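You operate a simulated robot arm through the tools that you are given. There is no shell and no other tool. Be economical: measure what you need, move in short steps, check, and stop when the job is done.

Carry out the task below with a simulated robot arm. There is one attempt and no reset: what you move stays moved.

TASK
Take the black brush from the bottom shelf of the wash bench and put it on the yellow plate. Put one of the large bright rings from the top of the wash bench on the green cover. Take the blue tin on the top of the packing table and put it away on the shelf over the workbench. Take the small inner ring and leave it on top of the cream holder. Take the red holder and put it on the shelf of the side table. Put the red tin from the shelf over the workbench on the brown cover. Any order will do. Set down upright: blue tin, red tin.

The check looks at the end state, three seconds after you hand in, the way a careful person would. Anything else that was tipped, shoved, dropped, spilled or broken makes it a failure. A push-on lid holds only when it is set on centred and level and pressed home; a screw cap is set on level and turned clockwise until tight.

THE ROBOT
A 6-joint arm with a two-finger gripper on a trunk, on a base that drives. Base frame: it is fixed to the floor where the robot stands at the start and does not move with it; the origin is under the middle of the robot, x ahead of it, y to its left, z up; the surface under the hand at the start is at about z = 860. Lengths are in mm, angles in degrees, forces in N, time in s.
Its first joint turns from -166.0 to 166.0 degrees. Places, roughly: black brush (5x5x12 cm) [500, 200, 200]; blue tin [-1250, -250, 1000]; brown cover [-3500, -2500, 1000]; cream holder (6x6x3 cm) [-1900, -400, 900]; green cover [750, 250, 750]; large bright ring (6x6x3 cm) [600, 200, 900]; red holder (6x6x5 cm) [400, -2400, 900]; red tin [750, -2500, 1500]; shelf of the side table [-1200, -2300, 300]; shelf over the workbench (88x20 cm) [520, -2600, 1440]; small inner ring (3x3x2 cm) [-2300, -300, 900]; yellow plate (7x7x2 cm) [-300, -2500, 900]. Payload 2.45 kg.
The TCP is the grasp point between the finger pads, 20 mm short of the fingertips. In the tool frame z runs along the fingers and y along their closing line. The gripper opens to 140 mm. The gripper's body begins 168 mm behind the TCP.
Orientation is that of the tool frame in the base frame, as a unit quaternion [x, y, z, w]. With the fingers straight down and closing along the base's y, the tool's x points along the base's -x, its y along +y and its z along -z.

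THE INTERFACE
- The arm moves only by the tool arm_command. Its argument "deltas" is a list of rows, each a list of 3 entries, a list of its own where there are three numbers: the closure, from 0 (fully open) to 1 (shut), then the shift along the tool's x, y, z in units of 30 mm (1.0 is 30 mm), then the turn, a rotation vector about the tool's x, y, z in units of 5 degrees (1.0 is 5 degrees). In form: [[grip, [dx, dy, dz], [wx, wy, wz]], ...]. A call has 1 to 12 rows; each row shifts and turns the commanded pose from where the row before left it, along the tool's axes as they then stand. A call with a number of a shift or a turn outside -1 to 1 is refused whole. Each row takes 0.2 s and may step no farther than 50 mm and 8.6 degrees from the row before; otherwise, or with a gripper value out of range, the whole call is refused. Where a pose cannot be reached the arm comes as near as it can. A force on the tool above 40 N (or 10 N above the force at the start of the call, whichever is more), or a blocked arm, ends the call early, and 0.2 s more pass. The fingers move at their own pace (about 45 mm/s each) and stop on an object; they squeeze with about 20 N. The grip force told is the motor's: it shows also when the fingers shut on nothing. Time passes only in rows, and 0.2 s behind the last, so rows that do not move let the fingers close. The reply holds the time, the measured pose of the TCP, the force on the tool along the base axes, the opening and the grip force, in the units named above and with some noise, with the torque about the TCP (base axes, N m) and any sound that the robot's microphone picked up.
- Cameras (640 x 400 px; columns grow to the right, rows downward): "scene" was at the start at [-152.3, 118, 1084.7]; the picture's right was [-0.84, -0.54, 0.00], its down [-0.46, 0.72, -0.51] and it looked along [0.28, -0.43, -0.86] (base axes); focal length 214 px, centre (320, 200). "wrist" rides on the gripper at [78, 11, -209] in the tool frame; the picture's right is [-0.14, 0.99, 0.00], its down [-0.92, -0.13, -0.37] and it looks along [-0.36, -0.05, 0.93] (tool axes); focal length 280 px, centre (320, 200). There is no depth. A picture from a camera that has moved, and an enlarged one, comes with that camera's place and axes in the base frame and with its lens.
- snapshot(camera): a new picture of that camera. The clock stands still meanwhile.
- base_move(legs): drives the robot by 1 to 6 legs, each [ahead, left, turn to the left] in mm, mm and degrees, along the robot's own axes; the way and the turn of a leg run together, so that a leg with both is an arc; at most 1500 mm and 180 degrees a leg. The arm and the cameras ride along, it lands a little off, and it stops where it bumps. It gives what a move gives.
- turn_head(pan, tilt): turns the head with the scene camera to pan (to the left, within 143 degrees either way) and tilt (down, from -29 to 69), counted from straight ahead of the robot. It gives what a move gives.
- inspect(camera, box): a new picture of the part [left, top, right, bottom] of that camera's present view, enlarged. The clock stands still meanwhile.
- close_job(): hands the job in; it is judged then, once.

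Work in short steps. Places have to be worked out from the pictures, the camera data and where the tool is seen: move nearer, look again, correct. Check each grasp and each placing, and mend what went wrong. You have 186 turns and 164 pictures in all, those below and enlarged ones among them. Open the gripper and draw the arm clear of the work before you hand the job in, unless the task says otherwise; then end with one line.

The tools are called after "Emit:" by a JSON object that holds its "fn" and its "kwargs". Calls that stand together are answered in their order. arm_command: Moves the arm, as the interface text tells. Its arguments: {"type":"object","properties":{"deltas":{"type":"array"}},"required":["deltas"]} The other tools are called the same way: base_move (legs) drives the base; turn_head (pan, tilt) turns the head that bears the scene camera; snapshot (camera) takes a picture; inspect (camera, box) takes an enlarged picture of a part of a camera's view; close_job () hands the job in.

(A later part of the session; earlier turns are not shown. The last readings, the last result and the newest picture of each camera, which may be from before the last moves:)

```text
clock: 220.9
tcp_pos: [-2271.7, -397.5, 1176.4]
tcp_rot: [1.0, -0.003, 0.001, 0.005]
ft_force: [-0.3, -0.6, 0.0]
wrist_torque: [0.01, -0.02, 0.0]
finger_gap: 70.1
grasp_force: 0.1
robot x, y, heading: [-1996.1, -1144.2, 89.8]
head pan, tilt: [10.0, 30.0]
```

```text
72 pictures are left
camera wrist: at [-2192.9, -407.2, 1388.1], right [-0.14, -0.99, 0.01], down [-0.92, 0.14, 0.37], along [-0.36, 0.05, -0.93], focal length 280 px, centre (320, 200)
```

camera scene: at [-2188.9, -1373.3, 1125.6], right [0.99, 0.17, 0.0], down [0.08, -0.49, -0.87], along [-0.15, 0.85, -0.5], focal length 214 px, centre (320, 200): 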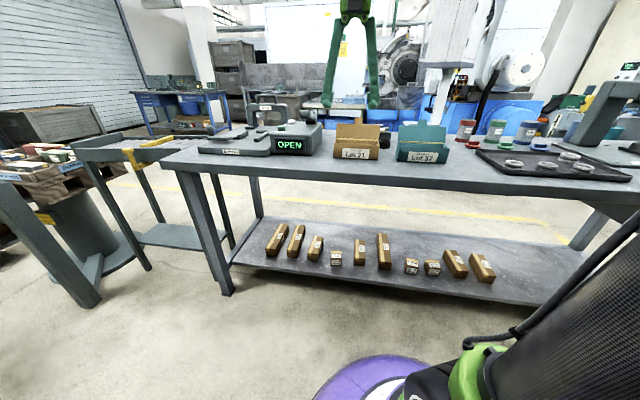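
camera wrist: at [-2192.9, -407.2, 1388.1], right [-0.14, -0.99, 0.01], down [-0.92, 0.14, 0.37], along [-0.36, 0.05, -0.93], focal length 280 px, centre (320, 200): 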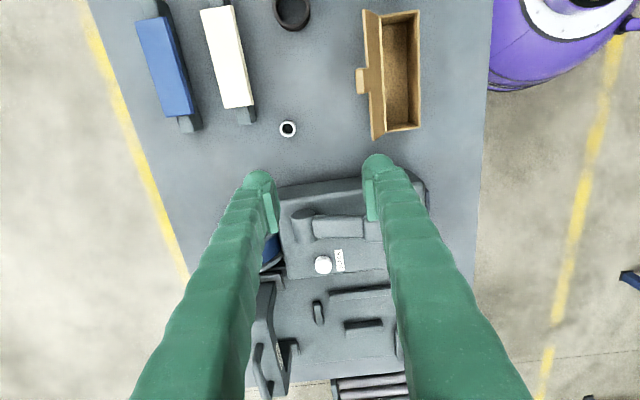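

Ring at ≈[-2247, -345]. I move over it and down to z≈950, then look.

Emit:
{"fn": "arm_command", "kwargs": {"deltas": [[0.5, [0.4, -0.6, 0.5], [0, 0, 0]], [0.5, [0.42, -0.6, 0.5], [0, 0, 0]], [0.5, [0, -0.56, 0.93], [0, 0, 0]], [0.5, [0, 0, 0.93], [0, 0, 0]], [0.5, [0, 0, 0.93], [0, 0, 0]], [0.5, [0, 0, 0.93], [0, 0, 0]], [0.5, [0, 0, 0.93], [0, 0, 0]], [0.5, [0, 0, 0.93], [0, 0, 0]], [0.5, [0, 0, 0.93], [0, 0, 0]]]}}

Emit:
{"fn": "snapshot", "kwargs": {"camera": "wrist"}}

```text
clock: 222.9
tcp_pos: [-2244.4, -347.0, 953.8]
tcp_rot: [1.0, -0.002, 0.0, 0.003]
ft_force: [-0.6, -0.5, 0.7]
wrist_torque: [-0.02, 0.01, -0.01]
finger_gap: 70.1
grasp_force: 0.1
robot x, y, heading: [-1994.7, -1141.0, 90.0]
head pan, tilt: [10.0, 30.0]
```

```text
71 pictures are left
camera wrist: at [-2167.8, -356.4, 1164.7], right [-0.14, -0.99, 0.01], down [-0.92, 0.13, 0.37], along [-0.36, 0.04, -0.93], focal length 280 px, centre (320, 200)
```

wrist: 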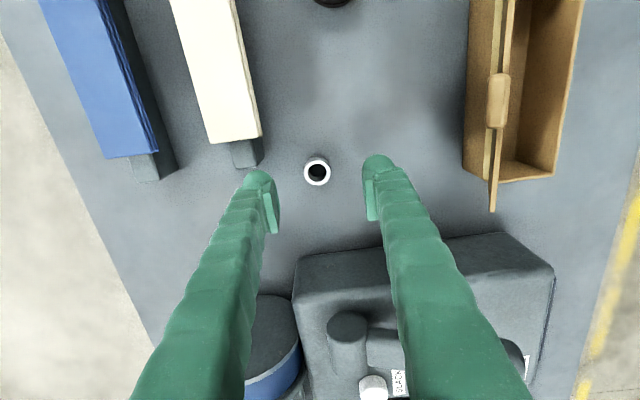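

Centred. Down to z≈902 and close.

Emit:
{"fn": "arm_command", "kwargs": {"deltas": [[0.5, [0.06, 0, 0.9], [0, 0, 0]], [0.6, [0, 0, 0.83], [0, 0, 0]], [0.7, [0, 0, 0], [0, 0, 0]], [0.85, [0, 0, 0], [0, 0, 0]], [0.95, [0, 0, 0], [0, 0, 0]], [0.95, [0, 0, 0], [0, 0, 0]], [0.95, [0, 0, 0], [0, 0, 0]]]}}

Emit:
{"fn": "inspect", "kwargs": {"camera": "wrist", "box": [240, 120, 400, 260]}}

```text
clock: 224.5
tcp_pos: [-2241.3, -345.7, 901.7]
tcp_rot: [1.0, -0.001, 0.001, 0.005]
ft_force: [0.3, 0.3, -0.5]
wrist_torque: [0.0, -0.01, -0.02]
finger_gap: 6.9
grasp_force: 0.0
robot x, y, heading: [-1994.1, -1141.5, 89.7]
head pan, tilt: [10.0, 30.0]
```

```text
2.86 times, centred on (320, 190) of wrist
camera zoom: at [-2164.3, -356.2, 1111.7], right [-0.14, -0.99, 0.01], down [-0.92, 0.13, 0.37], along [-0.36, 0.04, -0.93], focal length 801 px, centre (320, 229)
```

zoom: 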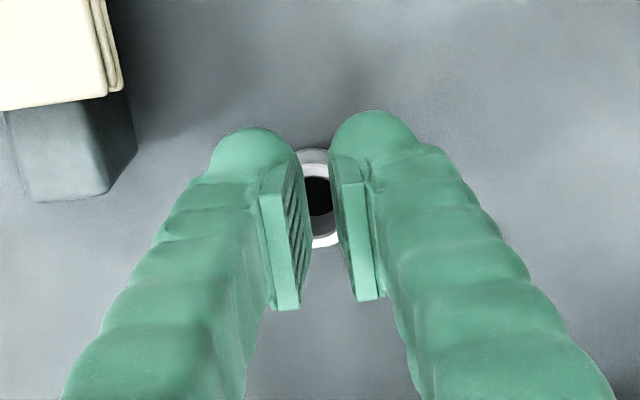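

The fingers closed above the ring; the table is lower here. I open and go down 20 mm more.

Emit:
{"fn": "arm_command", "kwargs": {"deltas": [[0.6, [0, 0, 0], [0, 0, 0]], [0.6, [0, 0, 0], [0, 0, 0]], [0.6, [0, 0, 0], [0, 0, 0]], [0.6, [0, 0, 0.4], [0, 0, 0]], [0.6, [0, 0, 0.27], [0, 0, 0]], [0.6, [0, 0, 0], [0, 0, 0]]]}}

Emit:
{"fn": "inspect", "kwargs": {"camera": "wrist", "box": [240, 120, 400, 260]}}

```text
clock: 225.9
tcp_pos: [-2240.2, -348.7, 880.9]
tcp_rot: [1.0, -0.002, 0.001, 0.004]
ft_force: [0.2, 0.0, 0.2]
wrist_torque: [0.0, 0.02, 0.0]
finger_gap: 56.1
grasp_force: 0.0
robot x, y, heading: [-1996.3, -1143.9, 89.6]
head pan, tilt: [10.0, 30.0]
```

```text
2.86 times, centred on (320, 190) of wrist
camera zoom: at [-2164.2, -357.4, 1091.8], right [-0.14, -0.99, 0.01], down [-0.92, 0.13, 0.37], along [-0.36, 0.04, -0.93], focal length 801 px, centre (320, 229)
```

zoom: 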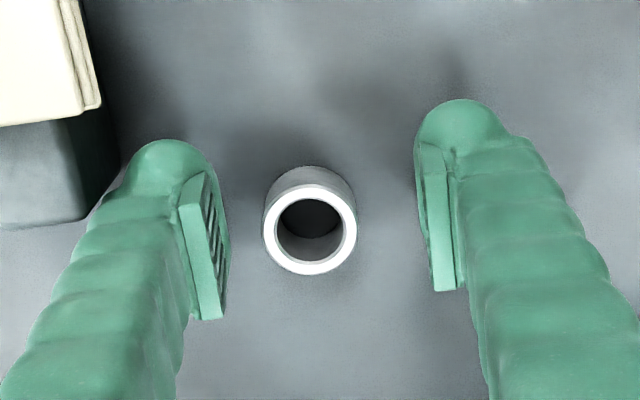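

Ring is between the fingers. Down 6 mm more and close.

Emit:
{"fn": "arm_command", "kwargs": {"deltas": [[0.6, [0, -0.06, 0.1], [0, 0, 0]], [0.6, [0, 0, 0.1], [0, 0, 0]], [0.75, [0, 0, 0], [0, 0, 0]], [0.9, [0, 0, 0], [0, 0, 0]], [0.9, [0, 0, 0], [0, 0, 0]], [0.9, [0, 0, 0], [0, 0, 0]]]}}

Emit:
{"fn": "inspect", "kwargs": {"camera": "wrist", "box": [240, 120, 400, 260]}}

```text
clock: 227.3
tcp_pos: [-2242.6, -345.6, 873.5]
tcp_rot: [1.0, -0.002, 0.0, 0.004]
ft_force: [0.0, 0.5, -0.4]
wrist_torque: [-0.02, 0.03, 0.01]
finger_gap: 27.3
grasp_force: 20.5
robot x, y, heading: [-1999.4, -1140.2, 89.6]
head pan, tilt: [10.0, 30.0]
```

```text
2.86 times, centred on (320, 190) of wrist
camera zoom: at [-2164.9, -355.2, 1085.5], right [-0.14, -0.99, 0.01], down [-0.92, 0.13, 0.37], along [-0.36, 0.04, -0.93], focal length 801 px, centre (320, 229)
```

zoom: 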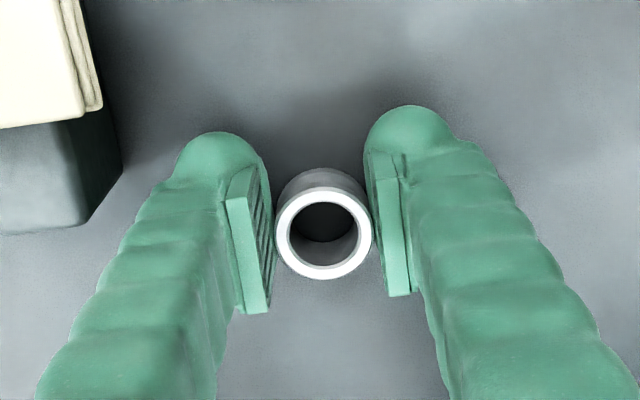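

Held at 27.3 mm. I lift and carry it toward the cream holder.

Emit:
{"fn": "arm_command", "kwargs": {"deltas": [[0.95, [0, 0, -1], [0, 0, 0]], [0.95, [0, 0, -1], [0, 0, 0]], [0.95, [0, 0, -1], [0, 0, 0]], [0.95, [0, 0, -1], [0, 0, 0]], [0.95, [0, 0, -1], [0, 0, 0]], [0.95, [0, 0, -1], [0, 0, 0]]]}}

Emit:
{"fn": "arm_command", "kwargs": {"deltas": [[0.95, [1, 0.1, 0], [0, 0, 0]], [0.95, [1, 0.1, 0], [0, 0, 0]], [0.95, [1, 0.1, 0], [0, 0, 0]], [0.95, [1, 0.1, 0], [0, 0, 0]], [0.95, [1, 0.1, 0], [0, 0, 0]], [0.95, [1, 0.1, 0], [0, 0, 0]], [0.95, [1, 0.1, 0], [0, 0, 0]], [0.95, [1, 0.1, 0], [0, 0, 0]], [0.95, [1, 0.1, 0], [0, 0, 0]], [0.95, [1, 0.1, 0], [0, 0, 0]], [0.95, [1, 0.1, 0], [0, 0, 0]]]}}

Emit:
{"fn": "snapshot", "kwargs": {"camera": "wrist"}}

```text
clock: 228.7
tcp_pos: [-2243.3, -343.8, 1054.4]
tcp_rot: [1.0, -0.002, 0.0, 0.004]
ft_force: [0.1, 0.9, -0.3]
wrist_torque: [0.0, -0.06, -0.01]
finger_gap: 27.3
grasp_force: 20.1
robot x, y, heading: [-1996.3, -1141.5, 89.8]
head pan, tilt: [10.0, 30.0]
```

```text
clock: 231.1
tcp_pos: [-1911.5, -376.0, 1055.9]
tcp_rot: [1.0, -0.001, 0.0, 0.004]
ft_force: [0.4, 0.0, 0.0]
wrist_torque: [0.03, -0.06, 0.0]
finger_gap: 27.4
grasp_force: 19.9
robot x, y, heading: [-1994.6, -1144.4, 90.0]
head pan, tilt: [10.0, 30.0]
```

```text
67 pictures are left
camera wrist: at [-1834.8, -386.8, 1265.8], right [-0.14, -0.99, 0.01], down [-0.92, 0.13, 0.37], along [-0.36, 0.04, -0.93], focal length 280 px, centre (320, 200)
```

wrist: 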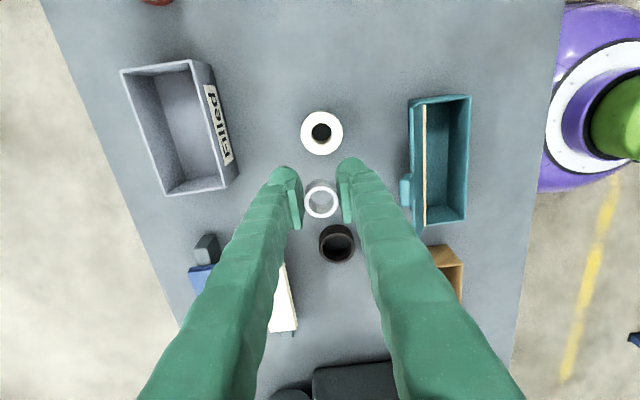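

I zoom on the cream holder's top.

Emit:
{"fn": "inspect", "kwargs": {"camera": "wrist", "box": [280, 90, 380, 240]}}

```text
2.67 times, centred on (330, 165) of wrist
camera zoom: at [-1834.8, -386.8, 1265.8], right [-0.14, -0.99, 0.01], down [-0.92, 0.13, 0.37], along [-0.36, 0.04, -0.93], focal length 748 px, centre (293, 293)
```

zoom: 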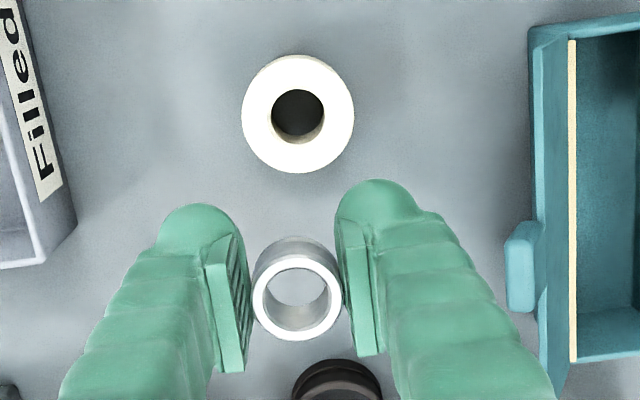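

The holder is an open ring (hole ≈26 mm, outer ≈57 mm), so I'll set the small ring about 11 mm off-centre where it rests fully stable on the wall. Holder centre ≈[-1888, -386]; I go to [-1899, -386] and lower to z≈925.

Emit:
{"fn": "arm_command", "kwargs": {"deltas": [[0.95, [0.42, 0.33, 0.5], [0, 0, 0]], [0.95, [0, 0, 0.97], [0, 0, 0]], [0.95, [0, 0, 0.97], [0, 0, 0]], [0.95, [0, 0, 0.97], [0, 0, 0]], [0.95, [0, 0, 0.97], [0, 0, 0]], [0.95, [0, 0, 0], [0, 0, 0]]]}}

Emit:
{"fn": "inspect", "kwargs": {"camera": "wrist", "box": [250, 110, 390, 260]}}

```text
clock: 232.5
tcp_pos: [-1899.0, -388.5, 923.9]
tcp_rot: [1.0, -0.002, 0.001, 0.005]
ft_force: [0.4, 0.0, -0.1]
wrist_torque: [-0.01, 0.02, 0.02]
finger_gap: 27.3
grasp_force: 20.0
robot x, y, heading: [-1994.8, -1141.7, 89.6]
head pan, tilt: [10.0, 30.0]
```

```text
2.67 times, centred on (320, 185) of wrist
camera zoom: at [-1822.5, -398.7, 1135.0], right [-0.14, -0.99, 0.01], down [-0.92, 0.13, 0.37], along [-0.36, 0.04, -0.93], focal length 748 px, centre (320, 240)
```

zoom: 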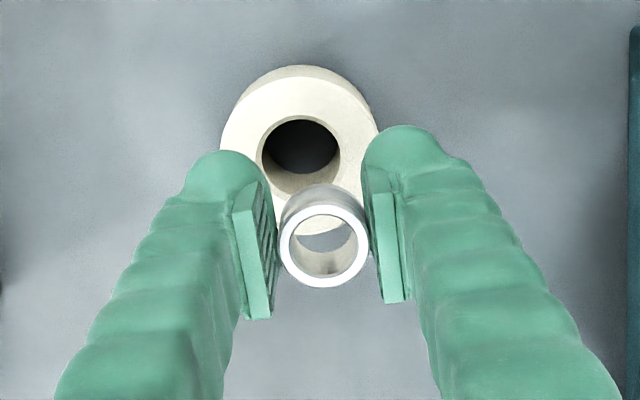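

Holder hole centre ≈[-1889, -385]. I lower further with small steps to contact.

Emit:
{"fn": "arm_command", "kwargs": {"deltas": [[0.95, [0, -0.08, 0.4], [0, 0, 0]], [0.95, [0, 0, 0], [0, 0, 0]]]}}

Emit:
{"fn": "arm_command", "kwargs": {"deltas": [[0.95, [0, 0, 0.1], [0, 0, 0]], [0.95, [0, 0, 0.1], [0, 0, 0]], [0.95, [0, 0, 0], [0, 0, 0]]]}}

Emit:
{"fn": "inspect", "kwargs": {"camera": "wrist", "box": [250, 110, 390, 260]}}

```text
clock: 233.1
tcp_pos: [-1900.1, -387.6, 912.1]
tcp_rot: [1.0, -0.001, 0.001, 0.004]
ft_force: [-0.4, -0.1, -0.7]
wrist_torque: [0.02, -0.01, 0.02]
finger_gap: 27.2
grasp_force: 19.8
robot x, y, heading: [-2001.7, -1145.6, 89.6]
head pan, tilt: [10.0, 30.0]
```

```text
clock: 233.9
tcp_pos: [-1901.6, -385.1, 904.6]
tcp_rot: [1.0, -0.001, 0.001, 0.005]
ft_force: [-0.1, 0.4, -0.5]
wrist_torque: [0.04, -0.03, 0.02]
finger_gap: 27.5
grasp_force: 20.2
robot x, y, heading: [-1998.6, -1137.0, 89.7]
head pan, tilt: [10.0, 30.0]
```

```text
2.67 times, centred on (320, 185) of wrist
camera zoom: at [-1822.9, -396.3, 1116.8], right [-0.14, -0.99, 0.01], down [-0.92, 0.13, 0.37], along [-0.36, 0.04, -0.93], focal length 748 px, centre (320, 240)
```

zoom: 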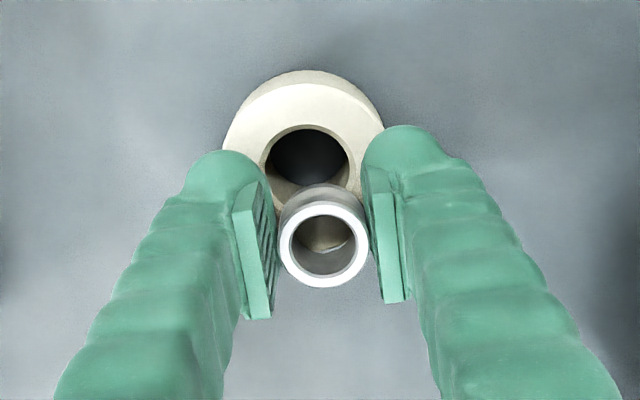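

The ring bottom is still above the holder; I creep down until contact.

Emit:
{"fn": "arm_command", "kwargs": {"deltas": [[0.95, [0.05, 0, 0.1], [0, 0, 0]], [0.95, [0, 0, 0.1], [0, 0, 0]], [0.95, [0, 0, 0], [0, 0, 0]]]}}

Emit:
{"fn": "arm_command", "kwargs": {"deltas": [[0.95, [0, 0, 0.1], [0, 0, 0]], [0.95, [0, 0, 0], [0, 0, 0]]]}}

Emit:
{"fn": "inspect", "kwargs": {"camera": "wrist", "box": [250, 110, 390, 260]}}

```text
clock: 234.7
tcp_pos: [-1899.0, -386.6, 900.4]
tcp_rot: [1.0, -0.001, 0.001, 0.003]
ft_force: [-2.3, 3.9, 13.6]
wrist_torque: [0.08, 0.16, -0.01]
finger_gap: 27.4
grasp_force: 20.2
robot x, y, heading: [-1998.0, -1143.3, 89.5]
head pan, tilt: [10.0, 30.0]
```

```text
clock: 235.2
tcp_pos: [-1898.5, -387.2, 899.8]
tcp_rot: [1.0, -0.002, 0.002, 0.004]
ft_force: [-1.9, -2.3, 17.2]
wrist_torque: [0.1, 0.06, 0.02]
finger_gap: 27.6
grasp_force: 19.7
robot x, y, heading: [-2000.2, -1142.2, 89.6]
head pan, tilt: [10.0, 30.0]
stopped in row 2: the force on the tool passed its limit at 47 N (the readings are from after the stop); the commanded pose is now the measured one
```

```text
2.67 times, centred on (320, 185) of wrist
camera zoom: at [-1821.2, -396.5, 1110.9], right [-0.14, -0.99, 0.01], down [-0.92, 0.13, 0.37], along [-0.36, 0.05, -0.93], focal length 748 px, centre (320, 240)
```

zoom: 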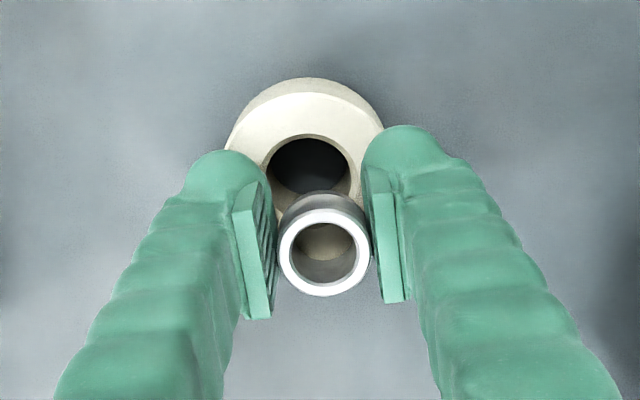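

Contact. I relieve slightly, open, and rise.

Emit:
{"fn": "arm_command", "kwargs": {"deltas": [[0.9, [0, 0, -0.03], [0, 0, 0]], [0.75, [0, 0, 0], [0, 0, 0]], [0.65, [0, 0, 0], [0, 0, 0]], [0.6, [0, 0, 0], [0, 0, 0]], [0.6, [0, 0, 0], [0, 0, 0]], [0.6, [0, 0, -0.3], [0, 0, 0]], [0.6, [0, 0, -1], [0, 0, 0]], [0.6, [0, 0, -1], [0, 0, 0]], [0.6, [0, 0, -1], [0, 0, 0]]]}}

Emit:
{"fn": "inspect", "kwargs": {"camera": "wrist", "box": [250, 90, 390, 240]}}

```text
clock: 237.2
tcp_pos: [-1900.3, -385.3, 996.6]
tcp_rot: [1.0, -0.002, 0.001, 0.004]
ft_force: [-0.3, -0.5, 0.6]
wrist_torque: [0.01, 0.02, -0.03]
finger_gap: 56.3
grasp_force: 0.0
robot x, y, heading: [-1999.1, -1142.7, 89.8]
head pan, tilt: [10.0, 30.0]
```

```text
2.67 times, centred on (320, 165) of wrist
camera zoom: at [-1821.8, -395.5, 1208.1], right [-0.14, -0.99, 0.01], down [-0.92, 0.13, 0.37], along [-0.36, 0.05, -0.93], focal length 748 px, centre (320, 293)
```

zoom: 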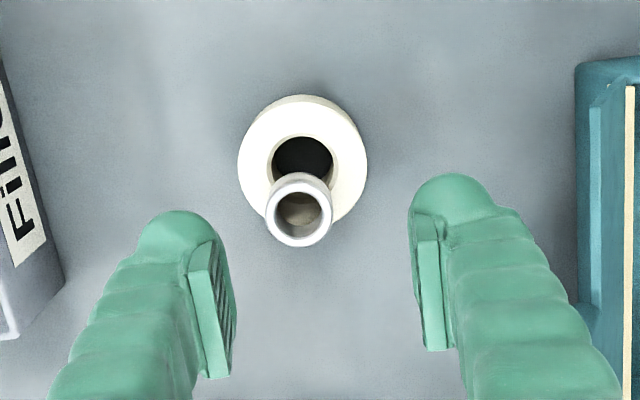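

The small ring rests on the cream holder. Next the blue tin: I raise, yaw back 90°, drive right and look from above.

Emit:
{"fn": "arm_command", "kwargs": {"deltas": [[0.3, [0, 0, -1], [0, 0, 0]], [0.3, [0, 0, -1], [0, 0, 0]], [0.2, [0, 0, -1], [0, 0, -1]], [0, [0, 0, -1], [0, 0, -1]], [0, [0, 0, -1], [0, 0, -1]], [0, [0, 0, -1], [0, 0, -1]], [0, [0, 0, -1], [0, 0, -1]], [0, [0, 0, -1], [0, 0, -1]], [0, [0, 0, -1], [0, 0, -1]], [0, [0, 0, -1], [0, 0, -1]], [0, [0, 0, 0], [0, 0, -1]], [0, [0, 0, 0], [0, 0, -1]]]}}

Emit:
{"fn": "arm_command", "kwargs": {"deltas": [[0, [0, 0, 0], [0, 0, -1]], [0, [0, 0, 0], [0, 0, -1]], [0, [0, 0, 0], [0, 0, -1]], [0, [0, 0, 0], [0, 0, -1]], [0, [0, 0, 0], [0, 0, -1]], [0, [0, 0, 0], [0, 0, -1]], [0, [0, 0, 0], [0, 0, -1]], [0, [0, 0, 0], [0, 0, -1]]]}}

Emit:
{"fn": "base_move", "kwargs": {"legs": [[0, -520, 0]]}}

Emit:
{"fn": "snapshot", "kwargs": {"camera": "wrist"}}

```text
clock: 239.8
tcp_pos: [-1900.3, -383.4, 1299.1]
tcp_rot: [0.907, 0.421, 0.0, 0.004]
ft_force: [-0.1, -0.1, 0.0]
wrist_torque: [-0.02, -0.02, -0.04]
finger_gap: 140.0
grasp_force: 0.0
robot x, y, heading: [-1995.4, -1138.4, 89.7]
head pan, tilt: [10.0, 30.0]
```

```text
clock: 241.6
tcp_pos: [-1900.3, -383.5, 1299.0]
tcp_rot: [0.794, 0.608, -0.001, 0.004]
ft_force: [0.1, 0.2, 0.4]
wrist_torque: [0.02, 0.0, -0.01]
finger_gap: 140.0
grasp_force: 0.0
out of reach, approached as far as the arm can: row 6, 7, 8
robot x, y, heading: [-1993.0, -1139.9, 89.9]
head pan, tilt: [10.0, 30.0]
```

```text
clock: 244.6
tcp_pos: [-1385.4, -385.3, 1299.6]
tcp_rot: [0.794, 0.608, -0.001, 0.004]
ft_force: [0.0, 0.3, 0.4]
wrist_torque: [-0.02, 0.02, -0.01]
finger_gap: 140.3
grasp_force: 0.0
robot x, y, heading: [-1485.8, -1142.7, 90.0]
head pan, tilt: [10.0, 30.0]
```

```text
61 pictures are left
camera wrist: at [-1355.9, -311.2, 1509.6], right [0.92, -0.39, 0.0], down [-0.36, -0.85, 0.37], along [-0.14, -0.35, -0.93], focal length 280 px, centre (320, 200)
```

wrist: 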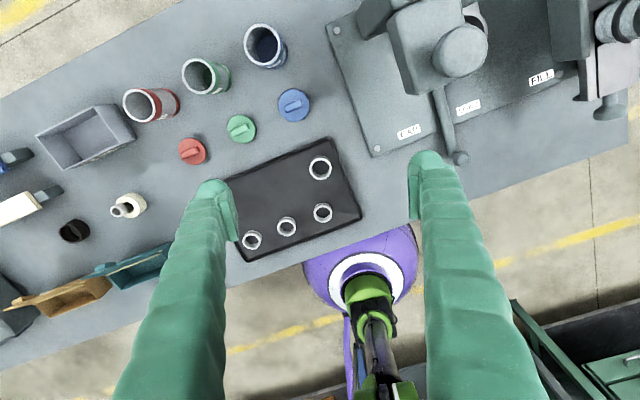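

Blue tin (open top) at ≈[-1420, -220], ~71 mm wide. I drive 60 mm closer and move above it with a 100 mm opening.

Emit:
{"fn": "base_move", "kwargs": {"legs": [[60, 0, 0]]}}

Emit:
{"fn": "arm_command", "kwargs": {"deltas": [[0.25, [0.342, -0.227, 0.9], [0, 0, 0]], [0.25, [0.342, -0.227, 0.9], [0, 0, 0]], [0.25, [0.342, -0.227, 0.9], [0, 0, 0]], [0.25, [0.342, -0.227, 0.9], [0, 0, 0]], [0.25, [0.342, -0.227, 0.9], [0, 0, 0]], [0.25, [0.342, -0.227, 0.9], [0, 0, 0]], [0.25, [0.342, -0.227, 0.9], [0, 0, 0]], [0.25, [0.342, -0.227, 0.9], [0, 0, 0]], [0.25, [0.342, -0.227, 0.7], [0, 0, 0]]]}}

Emit:
{"fn": "snapshot", "kwargs": {"camera": "wrist"}}

```text
clock: 245.5
tcp_pos: [-1385.6, -323.3, 1298.5]
tcp_rot: [0.794, 0.608, -0.002, 0.003]
ft_force: [0.1, -0.3, -0.4]
wrist_torque: [0.02, 0.02, -0.01]
finger_gap: 140.2
grasp_force: 0.1
robot x, y, heading: [-1484.6, -1081.0, 90.0]
head pan, tilt: [10.0, 30.0]
```

```text
clock: 247.5
tcp_pos: [-1420.5, -219.5, 1063.1]
tcp_rot: [0.794, 0.608, -0.001, 0.003]
ft_force: [0.4, -0.8, 0.5]
wrist_torque: [0.02, 0.0, 0.0]
finger_gap: 105.1
grasp_force: 0.0
robot x, y, heading: [-1484.3, -1081.3, 90.0]
head pan, tilt: [10.0, 30.0]
```

```text
60 pictures are left
camera wrist: at [-1390.3, -146.0, 1271.9], right [0.92, -0.39, 0.0], down [-0.36, -0.85, 0.37], along [-0.14, -0.35, -0.93], focal length 280 px, centre (320, 200)
```

wrist: 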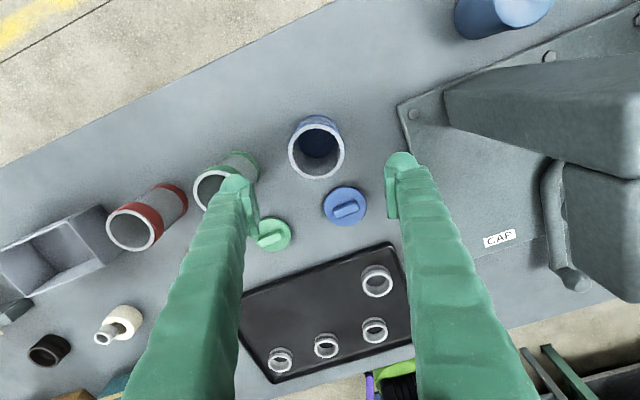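

There's another, solid blue can at the top right (~[-1210, -155]), closer to the listed place: that is the blue tin; these open jars are part of a set. I rise and look at it.

Emit:
{"fn": "arm_command", "kwargs": {"deltas": [[0, [0, 0, -1], [0, 0, 0]], [0, [0, 0, -1], [0, 0, 0]], [0, [0, 0, -1], [0, 0, 0]], [0, [0, 0, -1], [0, 0, 0]], [0, [0, 0, -1], [0, 0, 0]], [0, [0, 0, -1], [0, 0, 0]], [0, [0, 0, -1], [0, 0, 0]]]}}

Emit:
{"fn": "base_move", "kwargs": {"legs": [[0, -200, 0]]}}

Emit:
{"fn": "snapshot", "kwargs": {"camera": "wrist"}}

Emit:
{"fn": "turn_head", "kwargs": {"pan": -5, "tilt": 20}}

Emit:
{"fn": "snapshot", "kwargs": {"camera": "scene"}}

```text
clock: 249.1
tcp_pos: [-1421.8, -231.0, 1236.7]
tcp_rot: [0.794, 0.608, -0.002, 0.004]
ft_force: [1.0, 0.4, 0.6]
wrist_torque: [-0.01, 0.0, 0.0]
finger_gap: 139.9
grasp_force: 0.0
out of reach, approached as far as the arm can: row 6, 7
robot x, y, heading: [-1479.0, -1081.0, 89.9]
head pan, tilt: [10.0, 30.0]
```

```text
clock: 250.7
tcp_pos: [-1221.0, -232.2, 1236.3]
tcp_rot: [0.794, 0.608, -0.002, 0.004]
ft_force: [0.1, 0.3, 0.2]
wrist_torque: [0.0, 0.01, -0.01]
finger_gap: 139.7
grasp_force: 0.1
robot x, y, heading: [-1281.3, -1083.0, 89.8]
head pan, tilt: [10.0, 30.0]
```

```text
59 pictures are left
camera wrist: at [-1190.4, -158.6, 1447.2], right [0.92, -0.39, 0.0], down [-0.36, -0.85, 0.37], along [-0.14, -0.35, -0.93], focal length 280 px, centre (320, 200)
```

wrist: 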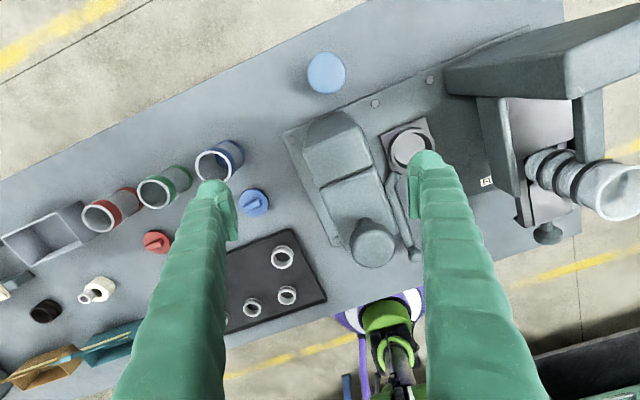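

```text
clock: 251.5
tcp_pos: [-1220.6, -232.1, 1236.7]
tcp_rot: [0.794, 0.608, -0.002, 0.003]
ft_force: [0.1, 0.7, -0.3]
wrist_torque: [-0.03, -0.03, -0.02]
finger_gap: 140.0
grasp_force: 0.0
robot x, y, heading: [-1283.4, -1083.9, 89.9]
head pan, tilt: [-5.0, 20.0]
```

```text
58 pictures are left
camera scene: at [-1448.7, -1179.4, 1141.7], right [1.0, -0.09, 0.0], down [-0.03, -0.34, -0.94], along [0.08, 0.94, -0.34], focal length 214 px, centre (320, 200)
```

scene: 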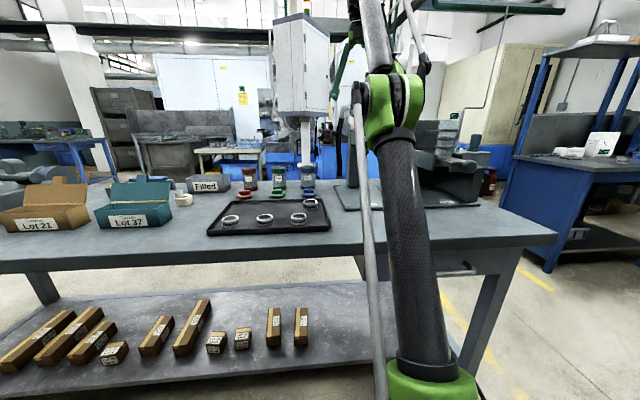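

The blue tin (lidded) is at ≈[-1172, -147]. I edge 40 mm closer and move above it to z≈1120.

Emit:
{"fn": "base_move", "kwargs": {"legs": [[40, 0, 0]]}}

Emit:
{"fn": "arm_command", "kwargs": {"deltas": [[0.2, [0.47, 0.3, 0.4], [0, 0, 0]], [0.2, [0.47, 0.3, 0.7], [0, 0, 0]], [0.2, [0.47, 0.3, 0.9], [0, 0, 0]], [0.2, [0.47, 0.3, 0.9], [0, 0, 0]], [0.2, [0, 0, 0.9], [0, 0, 0]], [0.2, [0, 0, 0], [0, 0, 0]]]}}

Emit:
{"fn": "snapshot", "kwargs": {"camera": "wrist"}}

```text
clock: 252.4
tcp_pos: [-1220.8, -192.2, 1237.1]
tcp_rot: [0.794, 0.608, -0.002, 0.004]
ft_force: [0.5, 0.7, 0.0]
wrist_torque: [0.01, 0.02, 0.01]
finger_gap: 139.8
grasp_force: 0.1
robot x, y, heading: [-1283.2, -1041.1, 89.7]
head pan, tilt: [-5.0, 20.0]
```

```text
clock: 253.8
tcp_pos: [-1169.3, -145.8, 1124.9]
tcp_rot: [0.794, 0.608, -0.002, 0.003]
ft_force: [0.2, -0.2, -0.1]
wrist_torque: [0.01, -0.01, -0.02]
finger_gap: 111.9
grasp_force: 0.1
robot x, y, heading: [-1283.1, -1039.8, 89.9]
head pan, tilt: [-5.0, 20.0]
```

```text
57 pictures are left
camera wrist: at [-1139.5, -72.3, 1334.5], right [0.92, -0.39, 0.0], down [-0.36, -0.85, 0.37], along [-0.14, -0.35, -0.93], focal length 280 px, centre (320, 200)
```

wrist: 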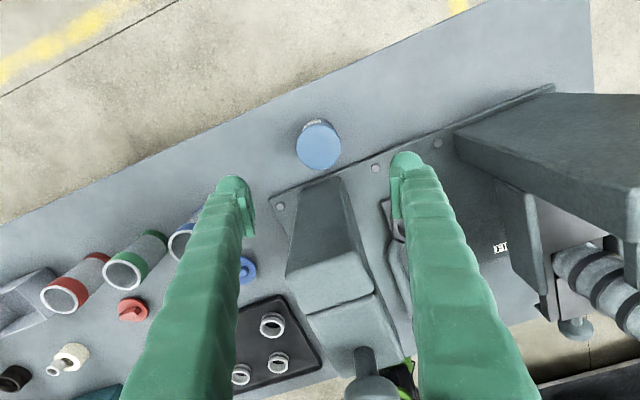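

Triangulated: tin axis ≈[-1170, -146], lid top z≈935; I'm directly above. I descend to z≈903 with a 91 mm opening.

Emit:
{"fn": "arm_command", "kwargs": {"deltas": [[0.35, [0, 0, 0.9], [0, 0, 0]], [0.35, [0, 0, 0.9], [0, 0, 0]], [0.35, [0, 0, 0.9], [0, 0, 0]], [0.35, [0, 0, 0.9], [0, 0, 0]], [0.35, [0, 0, 0.9], [0, 0, 0]], [0.35, [0, 0, 0], [0, 0, 0]]]}}

Emit:
{"fn": "snapshot", "kwargs": {"camera": "wrist"}}

```text
clock: 255.2
tcp_pos: [-1171.3, -147.1, 986.3]
tcp_rot: [0.793, 0.609, -0.002, 0.004]
ft_force: [0.5, 1.0, 0.3]
wrist_torque: [-0.01, -0.01, -0.02]
finger_gap: 90.9
grasp_force: 0.1
robot x, y, heading: [-1284.2, -1039.7, 89.7]
head pan, tilt: [-5.0, 20.0]
```

```text
56 pictures are left
camera wrist: at [-1140.5, -73.8, 1197.6], right [0.92, -0.39, 0.0], down [-0.36, -0.85, 0.37], along [-0.14, -0.35, -0.93], focal length 280 px, centre (320, 200)
```

wrist: 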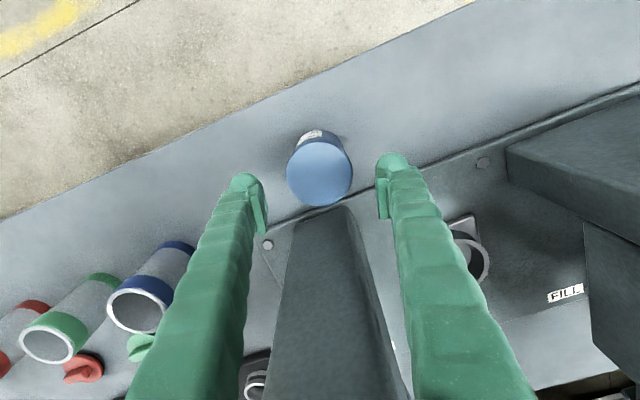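

Still centred. Down to z≈903 and close.

Emit:
{"fn": "arm_command", "kwargs": {"deltas": [[0.35, [0, 0.05, 0.9], [0, 0, 0]], [0.35, [0, 0, 0.9], [0, 0, 0]], [0.35, [0, 0, 0.9], [0, 0, 0]], [0.35, [0, 0, 0], [0, 0, 0]], [0.55, [0, 0, 0], [0, 0, 0]], [0.7, [0, 0, 0], [0, 0, 0]], [0.75, [0, 0, 0], [0, 0, 0]], [0.75, [0, 0, 0], [0, 0, 0]], [0.75, [0, 0, 0], [0, 0, 0]]]}}

Emit:
{"fn": "inspect", "kwargs": {"camera": "wrist", "box": [220, 110, 420, 260]}}

```text
clock: 257.2
tcp_pos: [-1169.8, -151.6, 906.9]
tcp_rot: [0.794, 0.608, -0.002, 0.004]
ft_force: [-1.0, -0.7, -0.6]
wrist_torque: [0.04, -0.01, -0.03]
finger_gap: 62.1
grasp_force: 20.3
robot x, y, heading: [-1284.3, -1043.3, 89.6]
head pan, tilt: [-5.0, 20.0]
```

```text
2.67 times, centred on (320, 185) of wrist
camera zoom: at [-1139.4, -77.1, 1117.8], right [0.92, -0.39, 0.0], down [-0.36, -0.85, 0.37], along [-0.14, -0.35, -0.93], focal length 748 px, centre (320, 240)
```

zoom: 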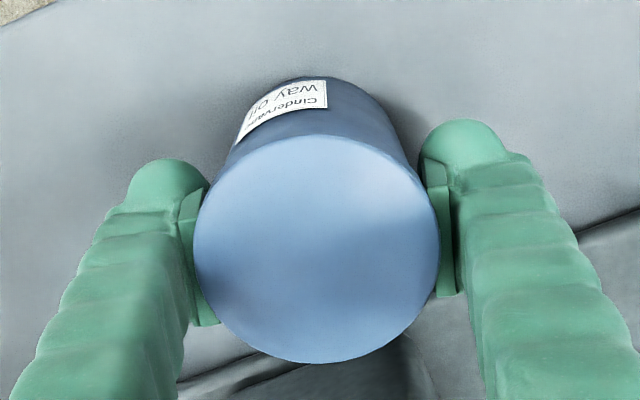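

Gripped at 62 mm. I lift straight up ~215 mm.

Emit:
{"fn": "arm_command", "kwargs": {"deltas": [[0.8, [0, 0, -0.5], [0, 0, 0]], [0.8, [0, 0, -0.9], [0, 0, 0]], [0.8, [0, 0, -0.9], [0, 0, 0]], [0.8, [0, 0, -0.9], [0, 0, 0]], [0.8, [0, 0, -0.9], [0, 0, 0]], [0.8, [0, 0, -0.9], [0, 0, 0]], [0.8, [0, 0, -0.9], [0, 0, 0]], [0.8, [0, 0, -0.9], [0, 0, 0]], [0.8, [0, 0, -0.5], [0, 0, 0]]]}}

Emit:
{"fn": "snapshot", "kwargs": {"camera": "wrist"}}

```text
clock: 259.2
tcp_pos: [-1169.2, -148.1, 1125.0]
tcp_rot: [0.794, 0.608, -0.003, 0.005]
ft_force: [0.4, -0.1, -1.0]
wrist_torque: [-0.05, 0.0, 0.03]
finger_gap: 62.2
grasp_force: 20.2
robot x, y, heading: [-1284.5, -1042.7, 89.7]
head pan, tilt: [-5.0, 20.0]
```

```text
54 pictures are left
camera wrist: at [-1138.5, -75.0, 1336.3], right [0.92, -0.39, 0.0], down [-0.36, -0.85, 0.37], along [-0.14, -0.35, -0.93], focal length 280 px, centre (320, 200)
```

wrist: 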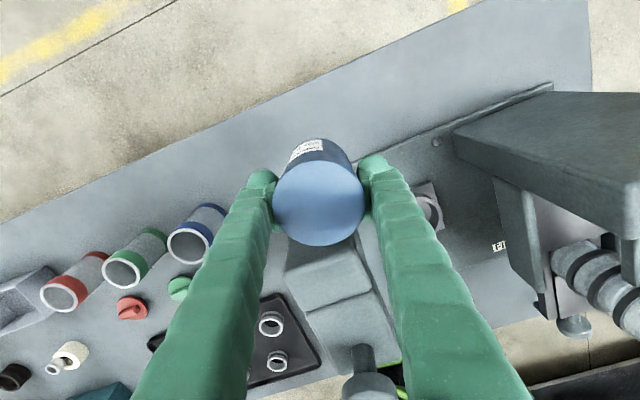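

Held. To avoid the device in front, I move left over the low jars, then back.

Emit:
{"fn": "arm_command", "kwargs": {"deltas": [[0.8, [-0.26, -0.97, -0.3], [0, 0, 0]], [0.8, [-0.26, -0.97, -0.3], [0, 0, 0]], [0.8, [-0.26, -0.97, -0.3], [0, 0, 0]], [0.8, [-0.26, -0.97, -0.3], [0, 0, 0]], [0.8, [-0.26, -0.97, -0.3], [0, 0, 0]], [0.8, [-0.26, -0.97, 0], [0, 0, 0]]]}}

Emit:
{"fn": "arm_command", "kwargs": {"deltas": [[0.8, [-0.966, 0.26, 0], [0, 0, 0]], [0.8, [-0.966, 0.26, 0], [0, 0, 0]], [0.8, [-0.966, 0.26, 0], [0, 0, 0]], [0.8, [-0.966, 0.26, 0], [0, 0, 0]], [0.8, [-0.966, 0.26, 0], [0, 0, 0]], [0.8, [-0.966, 0.26, 0], [0, 0, 0]], [0.8, [-0.966, 0.26, 0], [0, 0, 0]], [0.8, [-0.966, 0.26, 0], [0, 0, 0]], [0.8, [-0.966, 0.26, 0], [0, 0, 0]], [0.8, [-0.966, 0.26, 0], [0, 0, 0]], [0.8, [-0.966, 0.26, 0], [0, 0, 0]], [0.8, [-0.966, 0.26, 0], [0, 0, 0]]]}}

Emit:
{"fn": "base_move", "kwargs": {"legs": [[-250, 0, 0], [0, 0, 90]]}}

Emit:
{"fn": "turn_head", "kwargs": {"pan": 70, "tilt": 20}}

Emit:
{"fn": "snapshot", "kwargs": {"camera": "scene"}}

```text
clock: 260.6
tcp_pos: [-1349.3, -147.6, 1169.0]
tcp_rot: [0.794, 0.607, -0.002, 0.004]
ft_force: [0.8, -0.3, -1.3]
wrist_torque: [-0.03, 0.12, 0.01]
finger_gap: 62.3
grasp_force: 19.8
robot x, y, heading: [-1283.2, -1039.3, 89.6]
head pan, tilt: [-5.0, 20.0]
```

```text
clock: 263.2
tcp_pos: [-1350.8, -510.3, 1173.7]
tcp_rot: [0.794, 0.608, -0.002, 0.003]
ft_force: [0.3, -0.1, -2.6]
wrist_torque: [-0.09, 0.01, 0.0]
finger_gap: 62.5
grasp_force: 20.3
robot x, y, heading: [-1280.4, -1043.3, 89.8]
head pan, tilt: [-5.0, 20.0]
```

```text
clock: 268.9
tcp_pos: [-1814.7, -1369.2, 1174.1]
tcp_rot: [0.129, 0.992, 0.001, 0.002]
ft_force: [0.7, 0.6, -1.8]
wrist_torque: [-0.02, 0.01, 0.0]
finger_gap: 62.1
grasp_force: 20.3
robot x, y, heading: [-1287.3, -1296.5, -179.6]
head pan, tilt: [-5.0, 20.0]
```

```text
clock: 270.3
tcp_pos: [-1815.0, -1369.1, 1175.2]
tcp_rot: [0.128, 0.992, 0.001, 0.002]
ft_force: [0.5, -0.5, -1.8]
wrist_torque: [0.02, -0.02, -0.02]
finger_gap: 62.3
grasp_force: 20.3
robot x, y, heading: [-1282.6, -1298.2, -180.0]
head pan, tilt: [70.0, 20.0]
```

```text
53 pictures are left
camera scene: at [-1124.0, -1559.5, 1141.7], right [-0.94, 0.34, 0.0], down [0.12, 0.32, -0.94], along [-0.32, -0.88, -0.34], focal length 214 px, centre (320, 200)
```

scene: 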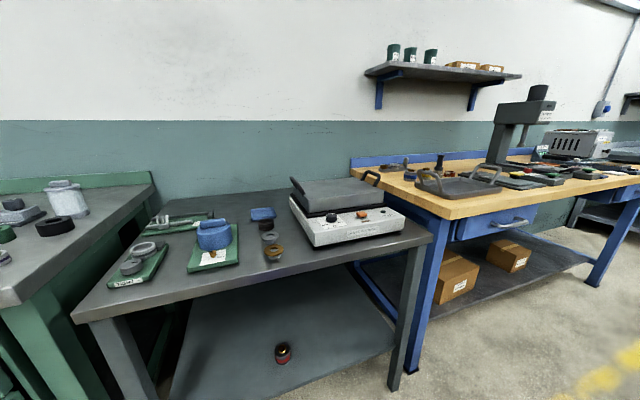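

The red holder is visible on its shelf. I turn to face the green workbench and drive there to set the tin down temporarily and regrasp it horizontally.

Emit:
{"fn": "base_move", "kwargs": {"legs": [[0, 0, 90], [0, 830, 0], [0, 830, 0], [170, 0, 0]]}}

Emit:
{"fn": "snapshot", "kwargs": {"camera": "wrist"}}

Emit:
{"fn": "turn_head", "kwargs": {"pan": 5, "tilt": 10}}

Emit:
{"fn": "snapshot", "kwargs": {"camera": "scene"}}

```text
clock: 283.7
tcp_pos: [448.7, -2008.8, 1174.6]
tcp_rot: [-0.608, 0.794, 0.002, 0.001]
ft_force: [-0.3, 0.1, -2.4]
wrist_torque: [0.03, 0.01, 0.0]
finger_gap: 62.1
grasp_force: 19.5
robot x, y, heading: [377.1, -1473.5, -90.2]
head pan, tilt: [70.0, 20.0]
```

```text
52 pictures are left
camera wrist: at [417.6, -2082.4, 1384.9], right [-0.92, 0.39, 0.0], down [0.36, 0.85, 0.37], along [0.14, 0.35, -0.93], focal length 280 px, centre (320, 200)
```

wrist: 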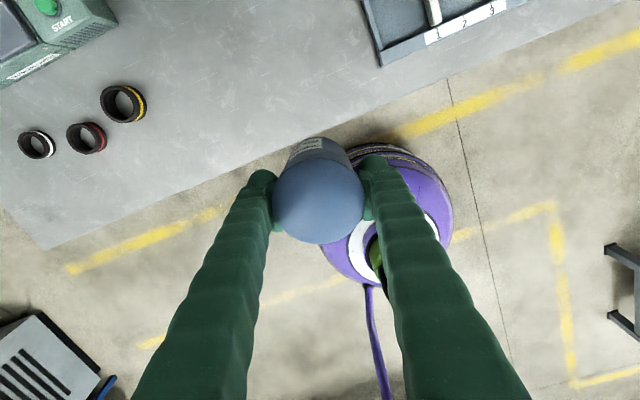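

```text
clock: 285.0
tcp_pos: [448.3, -2006.7, 1175.6]
tcp_rot: [-0.608, 0.794, 0.003, 0.001]
ft_force: [-0.2, -0.1, -1.5]
wrist_torque: [0.05, 0.01, -0.01]
finger_gap: 62.1
grasp_force: 20.1
robot x, y, heading: [377.2, -1474.0, -90.1]
head pan, tilt: [5.0, 10.0]
```

```text
51 pictures are left
camera scene: at [562.6, -1379.3, 1158.0], right [-1.0, -0.09, 0.0], down [-0.01, 0.17, -0.98], along [0.08, -0.98, -0.17], focal length 214 px, centre (320, 200)
```

scene: 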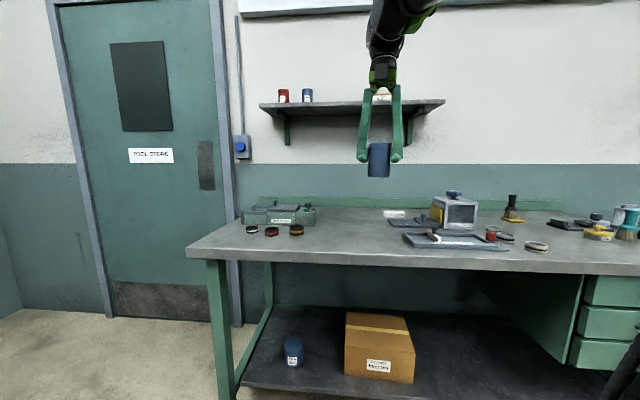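

Shelf details noted. I set the tin down temporarily ~90 mm inside the free front of the workbench at [450, -2110]: move forward and lower.

Emit:
{"fn": "arm_command", "kwargs": {"deltas": [[0.8, [0.83, -0.22, 0.7], [0, 0, 0]], [0.8, [0.83, -0.22, 0.7], [0, 0, 0]], [0.8, [0.83, -0.22, 0.7], [0, 0, 0]], [0.8, [0.83, -0.22, 0.7], [0, 0, 0]], [0.8, [0, 0, 0.95], [0, 0, 0]], [0.8, [0, 0, 0.95], [0, 0, 0]], [0.8, [0, 0, 0.95], [0, 0, 0]], [0.8, [0, 0, 0.95], [0, 0, 0]], [0.8, [0, 0, 0.95], [0, 0, 0]], [0.8, [0, 0, 0], [0, 0, 0]]]}}

Emit:
{"fn": "arm_command", "kwargs": {"deltas": [[0.8, [0, 0, 0.15], [0, 0, 0]], [0.8, [0, 0, 0.15], [0, 0, 0]], [0.8, [0, 0, 0.1], [0, 0, 0]], [0.8, [0, 0, 0], [0, 0, 0]]]}}

Emit:
{"fn": "inspect", "kwargs": {"camera": "scene", "box": [250, 70, 450, 260]}}

```text
clock: 287.2
tcp_pos: [447.0, -2106.9, 948.2]
tcp_rot: [-0.608, 0.794, 0.003, 0.001]
ft_force: [1.3, -0.3, -2.0]
wrist_torque: [0.0, 0.0, 0.03]
finger_gap: 62.3
grasp_force: 20.0
robot x, y, heading: [379.9, -1476.3, -90.4]
head pan, tilt: [5.0, 10.0]
```

```text
clock: 288.2
tcp_pos: [446.7, -2108.2, 935.8]
tcp_rot: [-0.608, 0.794, 0.003, 0.001]
ft_force: [-0.9, -0.8, 16.8]
wrist_torque: [-0.13, -0.02, -0.01]
finger_gap: 62.4
grasp_force: 20.3
robot x, y, heading: [376.6, -1477.5, -90.1]
head pan, tilt: [5.0, 10.0]
```

```text
2.11 times, centred on (350, 165) of scene
camera zoom: at [562.4, -1378.9, 1157.9], right [-1.0, -0.08, 0.0], down [-0.01, 0.17, -0.98], along [0.08, -0.98, -0.17], focal length 452 px, centre (257, 274)
```

zoom: 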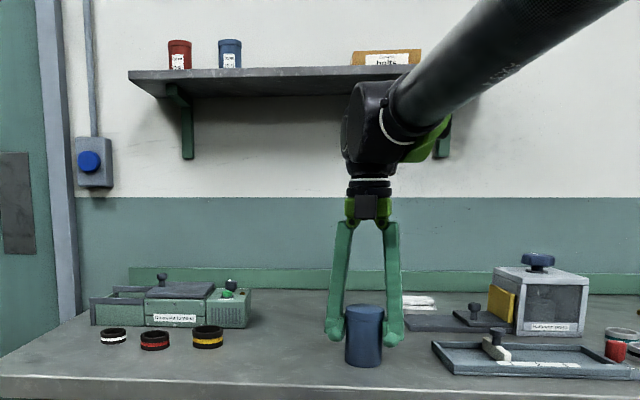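

Tin is down on the bench (contact). I release, rise and step back, then turn the tool to ~10° below horizontal.

Emit:
{"fn": "arm_command", "kwargs": {"deltas": [[0.6, [0, 0, 0], [0, 0, 0]], [0.45, [0, 0, 0], [0, 0, 0]], [0.4, [0, 0, 0], [0, 0, 0]], [0.4, [0, 0, -0.5], [0, 0, 0]], [0.3, [0, 0, -1], [0, 0, 0]], [0.3, [0, 0, -1], [0, 0, 0]], [0.3, [0, 0, -1], [0, 0, 0]], [0.3, [0, 0, -1], [0, 0, 0]], [0.3, [-0.9, 0.24, 0], [0, 0, 0]], [0.3, [-0.9, 0.24, 0], [0, 0, 0]], [0.3, [-0.9, 0.24, 0], [0, 0, 0]], [0.3, [-0.9, 0.24, 0], [0, 0, 0]]]}}

Emit:
{"fn": "arm_command", "kwargs": {"deltas": [[0.3, [0, 0, 0], [0, 1, 0]], [0.3, [0, 0, 0], [0, 1, 0]], [0.3, [0, 0, 0], [0, 1, 0]], [0.3, [0, 0, 0], [0, 1, 0]], [0.3, [0, 0, 0], [0, 1, 0]], [0.3, [0, 0, 0], [0, 1, 0]], [0.3, [0, 0, 0], [0, 1, 0]], [0.3, [0, 0, 0], [0, 1, 0]], [0.3, [0, 0, 0], [0, 1, 0]], [0.3, [0, 0, 0], [0, 1, 0]], [0.3, [0, 0, 0], [0, 1, 0]], [0.3, [0, 0, 0], [0, 1, 0]]]}}

Emit:
{"fn": "arm_command", "kwargs": {"deltas": [[0.3, [0, 0, 0], [0, 1, 0]], [0.3, [0, 0, 0], [0, 1, 0]], [0.3, [0, 0, 0], [0, 1, 0]], [0.3, [0, 0, 0], [0, 1, 0]], [0.3, [0, 0, 0], [0.985, 0, -0.17]], [0.3, [0, 0, 0], [0.985, 0, -0.17]], [0.3, [0, 0, 0], [0.985, 0, -0.17]], [0.3, [0, 0, 0], [0, 0, 0]]]}}

Emit:
{"fn": "snapshot", "kwargs": {"camera": "wrist"}}

```text
clock: 290.8
tcp_pos: [447.1, -1998.2, 1071.3]
tcp_rot: [-0.608, 0.794, 0.003, 0.002]
ft_force: [0.3, -0.1, -0.2]
wrist_torque: [0.04, 0.0, 0.01]
finger_gap: 98.0
grasp_force: 0.0
robot x, y, heading: [375.8, -1475.8, -90.3]
head pan, tilt: [5.0, 10.0]
```

```text
clock: 293.4
tcp_pos: [448.5, -1998.9, 1071.1]
tcp_rot: [-0.529, 0.688, -0.302, -0.395]
ft_force: [0.4, -0.1, 0.1]
wrist_torque: [0.0, -0.04, 0.01]
finger_gap: 98.0
grasp_force: 0.0
robot x, y, heading: [376.6, -1475.5, -89.6]
head pan, tilt: [5.0, 10.0]
```

```text
clock: 295.2
tcp_pos: [448.8, -1997.7, 1071.6]
tcp_rot: [0.543, -0.542, 0.453, 0.454]
ft_force: [-0.8, 0.5, 0.3]
wrist_torque: [0.0, 0.04, 0.02]
finger_gap: 97.9
grasp_force: 0.1
robot x, y, heading: [381.2, -1478.7, -90.0]
head pan, tilt: [5.0, 10.0]
```

```text
49 pictures are left
camera wrist: at [437.4, -1807.1, 1187.7], right [-0.99, 0.03, -0.13], down [0.13, 0.53, -0.84], along [0.05, -0.85, -0.53], focal length 280 px, centre (320, 200)
```

wrist: 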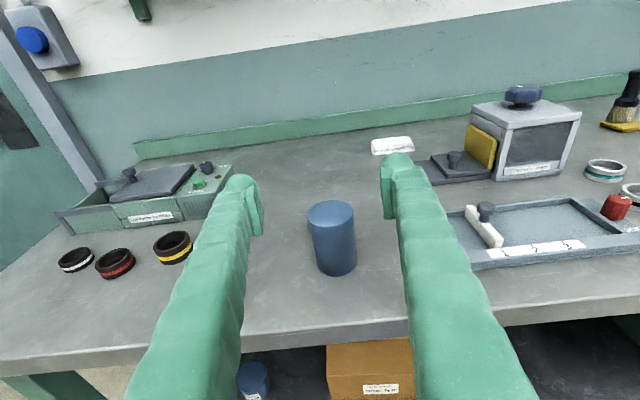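

The tin stands upright ahead; tool is level-ish. I lower to z≈928 and look before moving in.

Emit:
{"fn": "arm_command", "kwargs": {"deltas": [[0.25, [-0.94, 0, 0.166], [0, 0, 0]], [0.25, [-0.94, 0, 0.166], [0, 0, 0]], [0.25, [-0.94, 0, 0.166], [0, 0, 0]], [0.25, [-0.94, 0, 0.166], [0, 0, 0]], [0.25, [-0.94, 0, 0.166], [0, 0, 0]], [0.25, [0, 0, 0], [0, 0, 0]]]}}

Emit:
{"fn": "snapshot", "kwargs": {"camera": "wrist"}}

```text
clock: 296.6
tcp_pos: [446.6, -1997.0, 929.1]
tcp_rot: [-0.543, 0.543, -0.452, -0.454]
ft_force: [0.4, 0.3, -0.6]
wrist_torque: [-0.02, 0.01, 0.01]
finger_gap: 104.9
grasp_force: 0.1
robot x, y, heading: [377.6, -1475.0, -90.0]
head pan, tilt: [5.0, 10.0]
```

```text
48 pictures are left
camera wrist: at [436.2, -1805.8, 1044.7], right [-0.99, 0.03, -0.13], down [0.13, 0.53, -0.84], along [0.05, -0.85, -0.53], focal length 280 px, centre (320, 200)
```

wrist: 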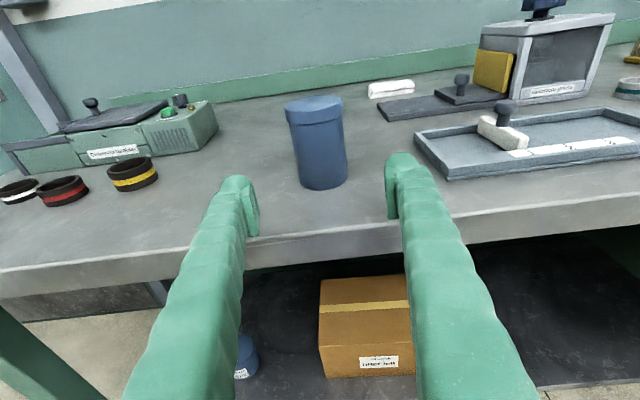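

I move in to straddle the tin, and close.

Emit:
{"fn": "arm_command", "kwargs": {"deltas": [[0.25, [0.16, 0, 0.93], [0, 0, 0]], [0.25, [0.16, 0, 0.93], [0, 0, 0]], [0.25, [0.16, 0, 0.93], [0, 0, 0]], [0.25, [0.16, 0, 0.93], [0, 0, 0]], [0.25, [0, 0, 0], [0, 0, 0]], [0.5, [0, 0, 0], [0, 0, 0]], [0.7, [0, 0, 0], [0, 0, 0]], [0.75, [0, 0, 0], [0, 0, 0]], [0.8, [0, 0, 0], [0, 0, 0]], [0.8, [0, 0, 0], [0, 0, 0]]]}}

Emit:
{"fn": "snapshot", "kwargs": {"camera": "wrist"}}

```text
clock: 298.8
tcp_pos: [446.8, -2110.7, 928.2]
tcp_rot: [0.544, -0.543, 0.452, 0.453]
ft_force: [-0.1, 1.4, -0.1]
wrist_torque: [0.03, -0.05, -0.01]
finger_gap: 58.5
grasp_force: 19.9
robot x, y, heading: [378.4, -1478.2, -90.1]
head pan, tilt: [5.0, 10.0]
```

```text
47 pictures are left
camera wrist: at [436.1, -1919.4, 1044.5], right [-0.99, 0.03, -0.13], down [0.13, 0.53, -0.84], along [0.05, -0.85, -0.53], focal length 280 px, centre (320, 200)
```

wrist: 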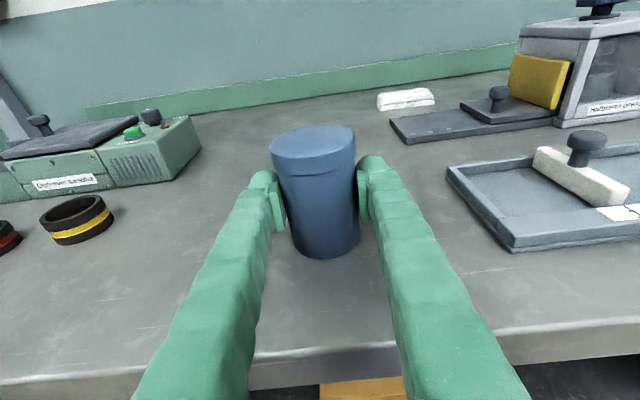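

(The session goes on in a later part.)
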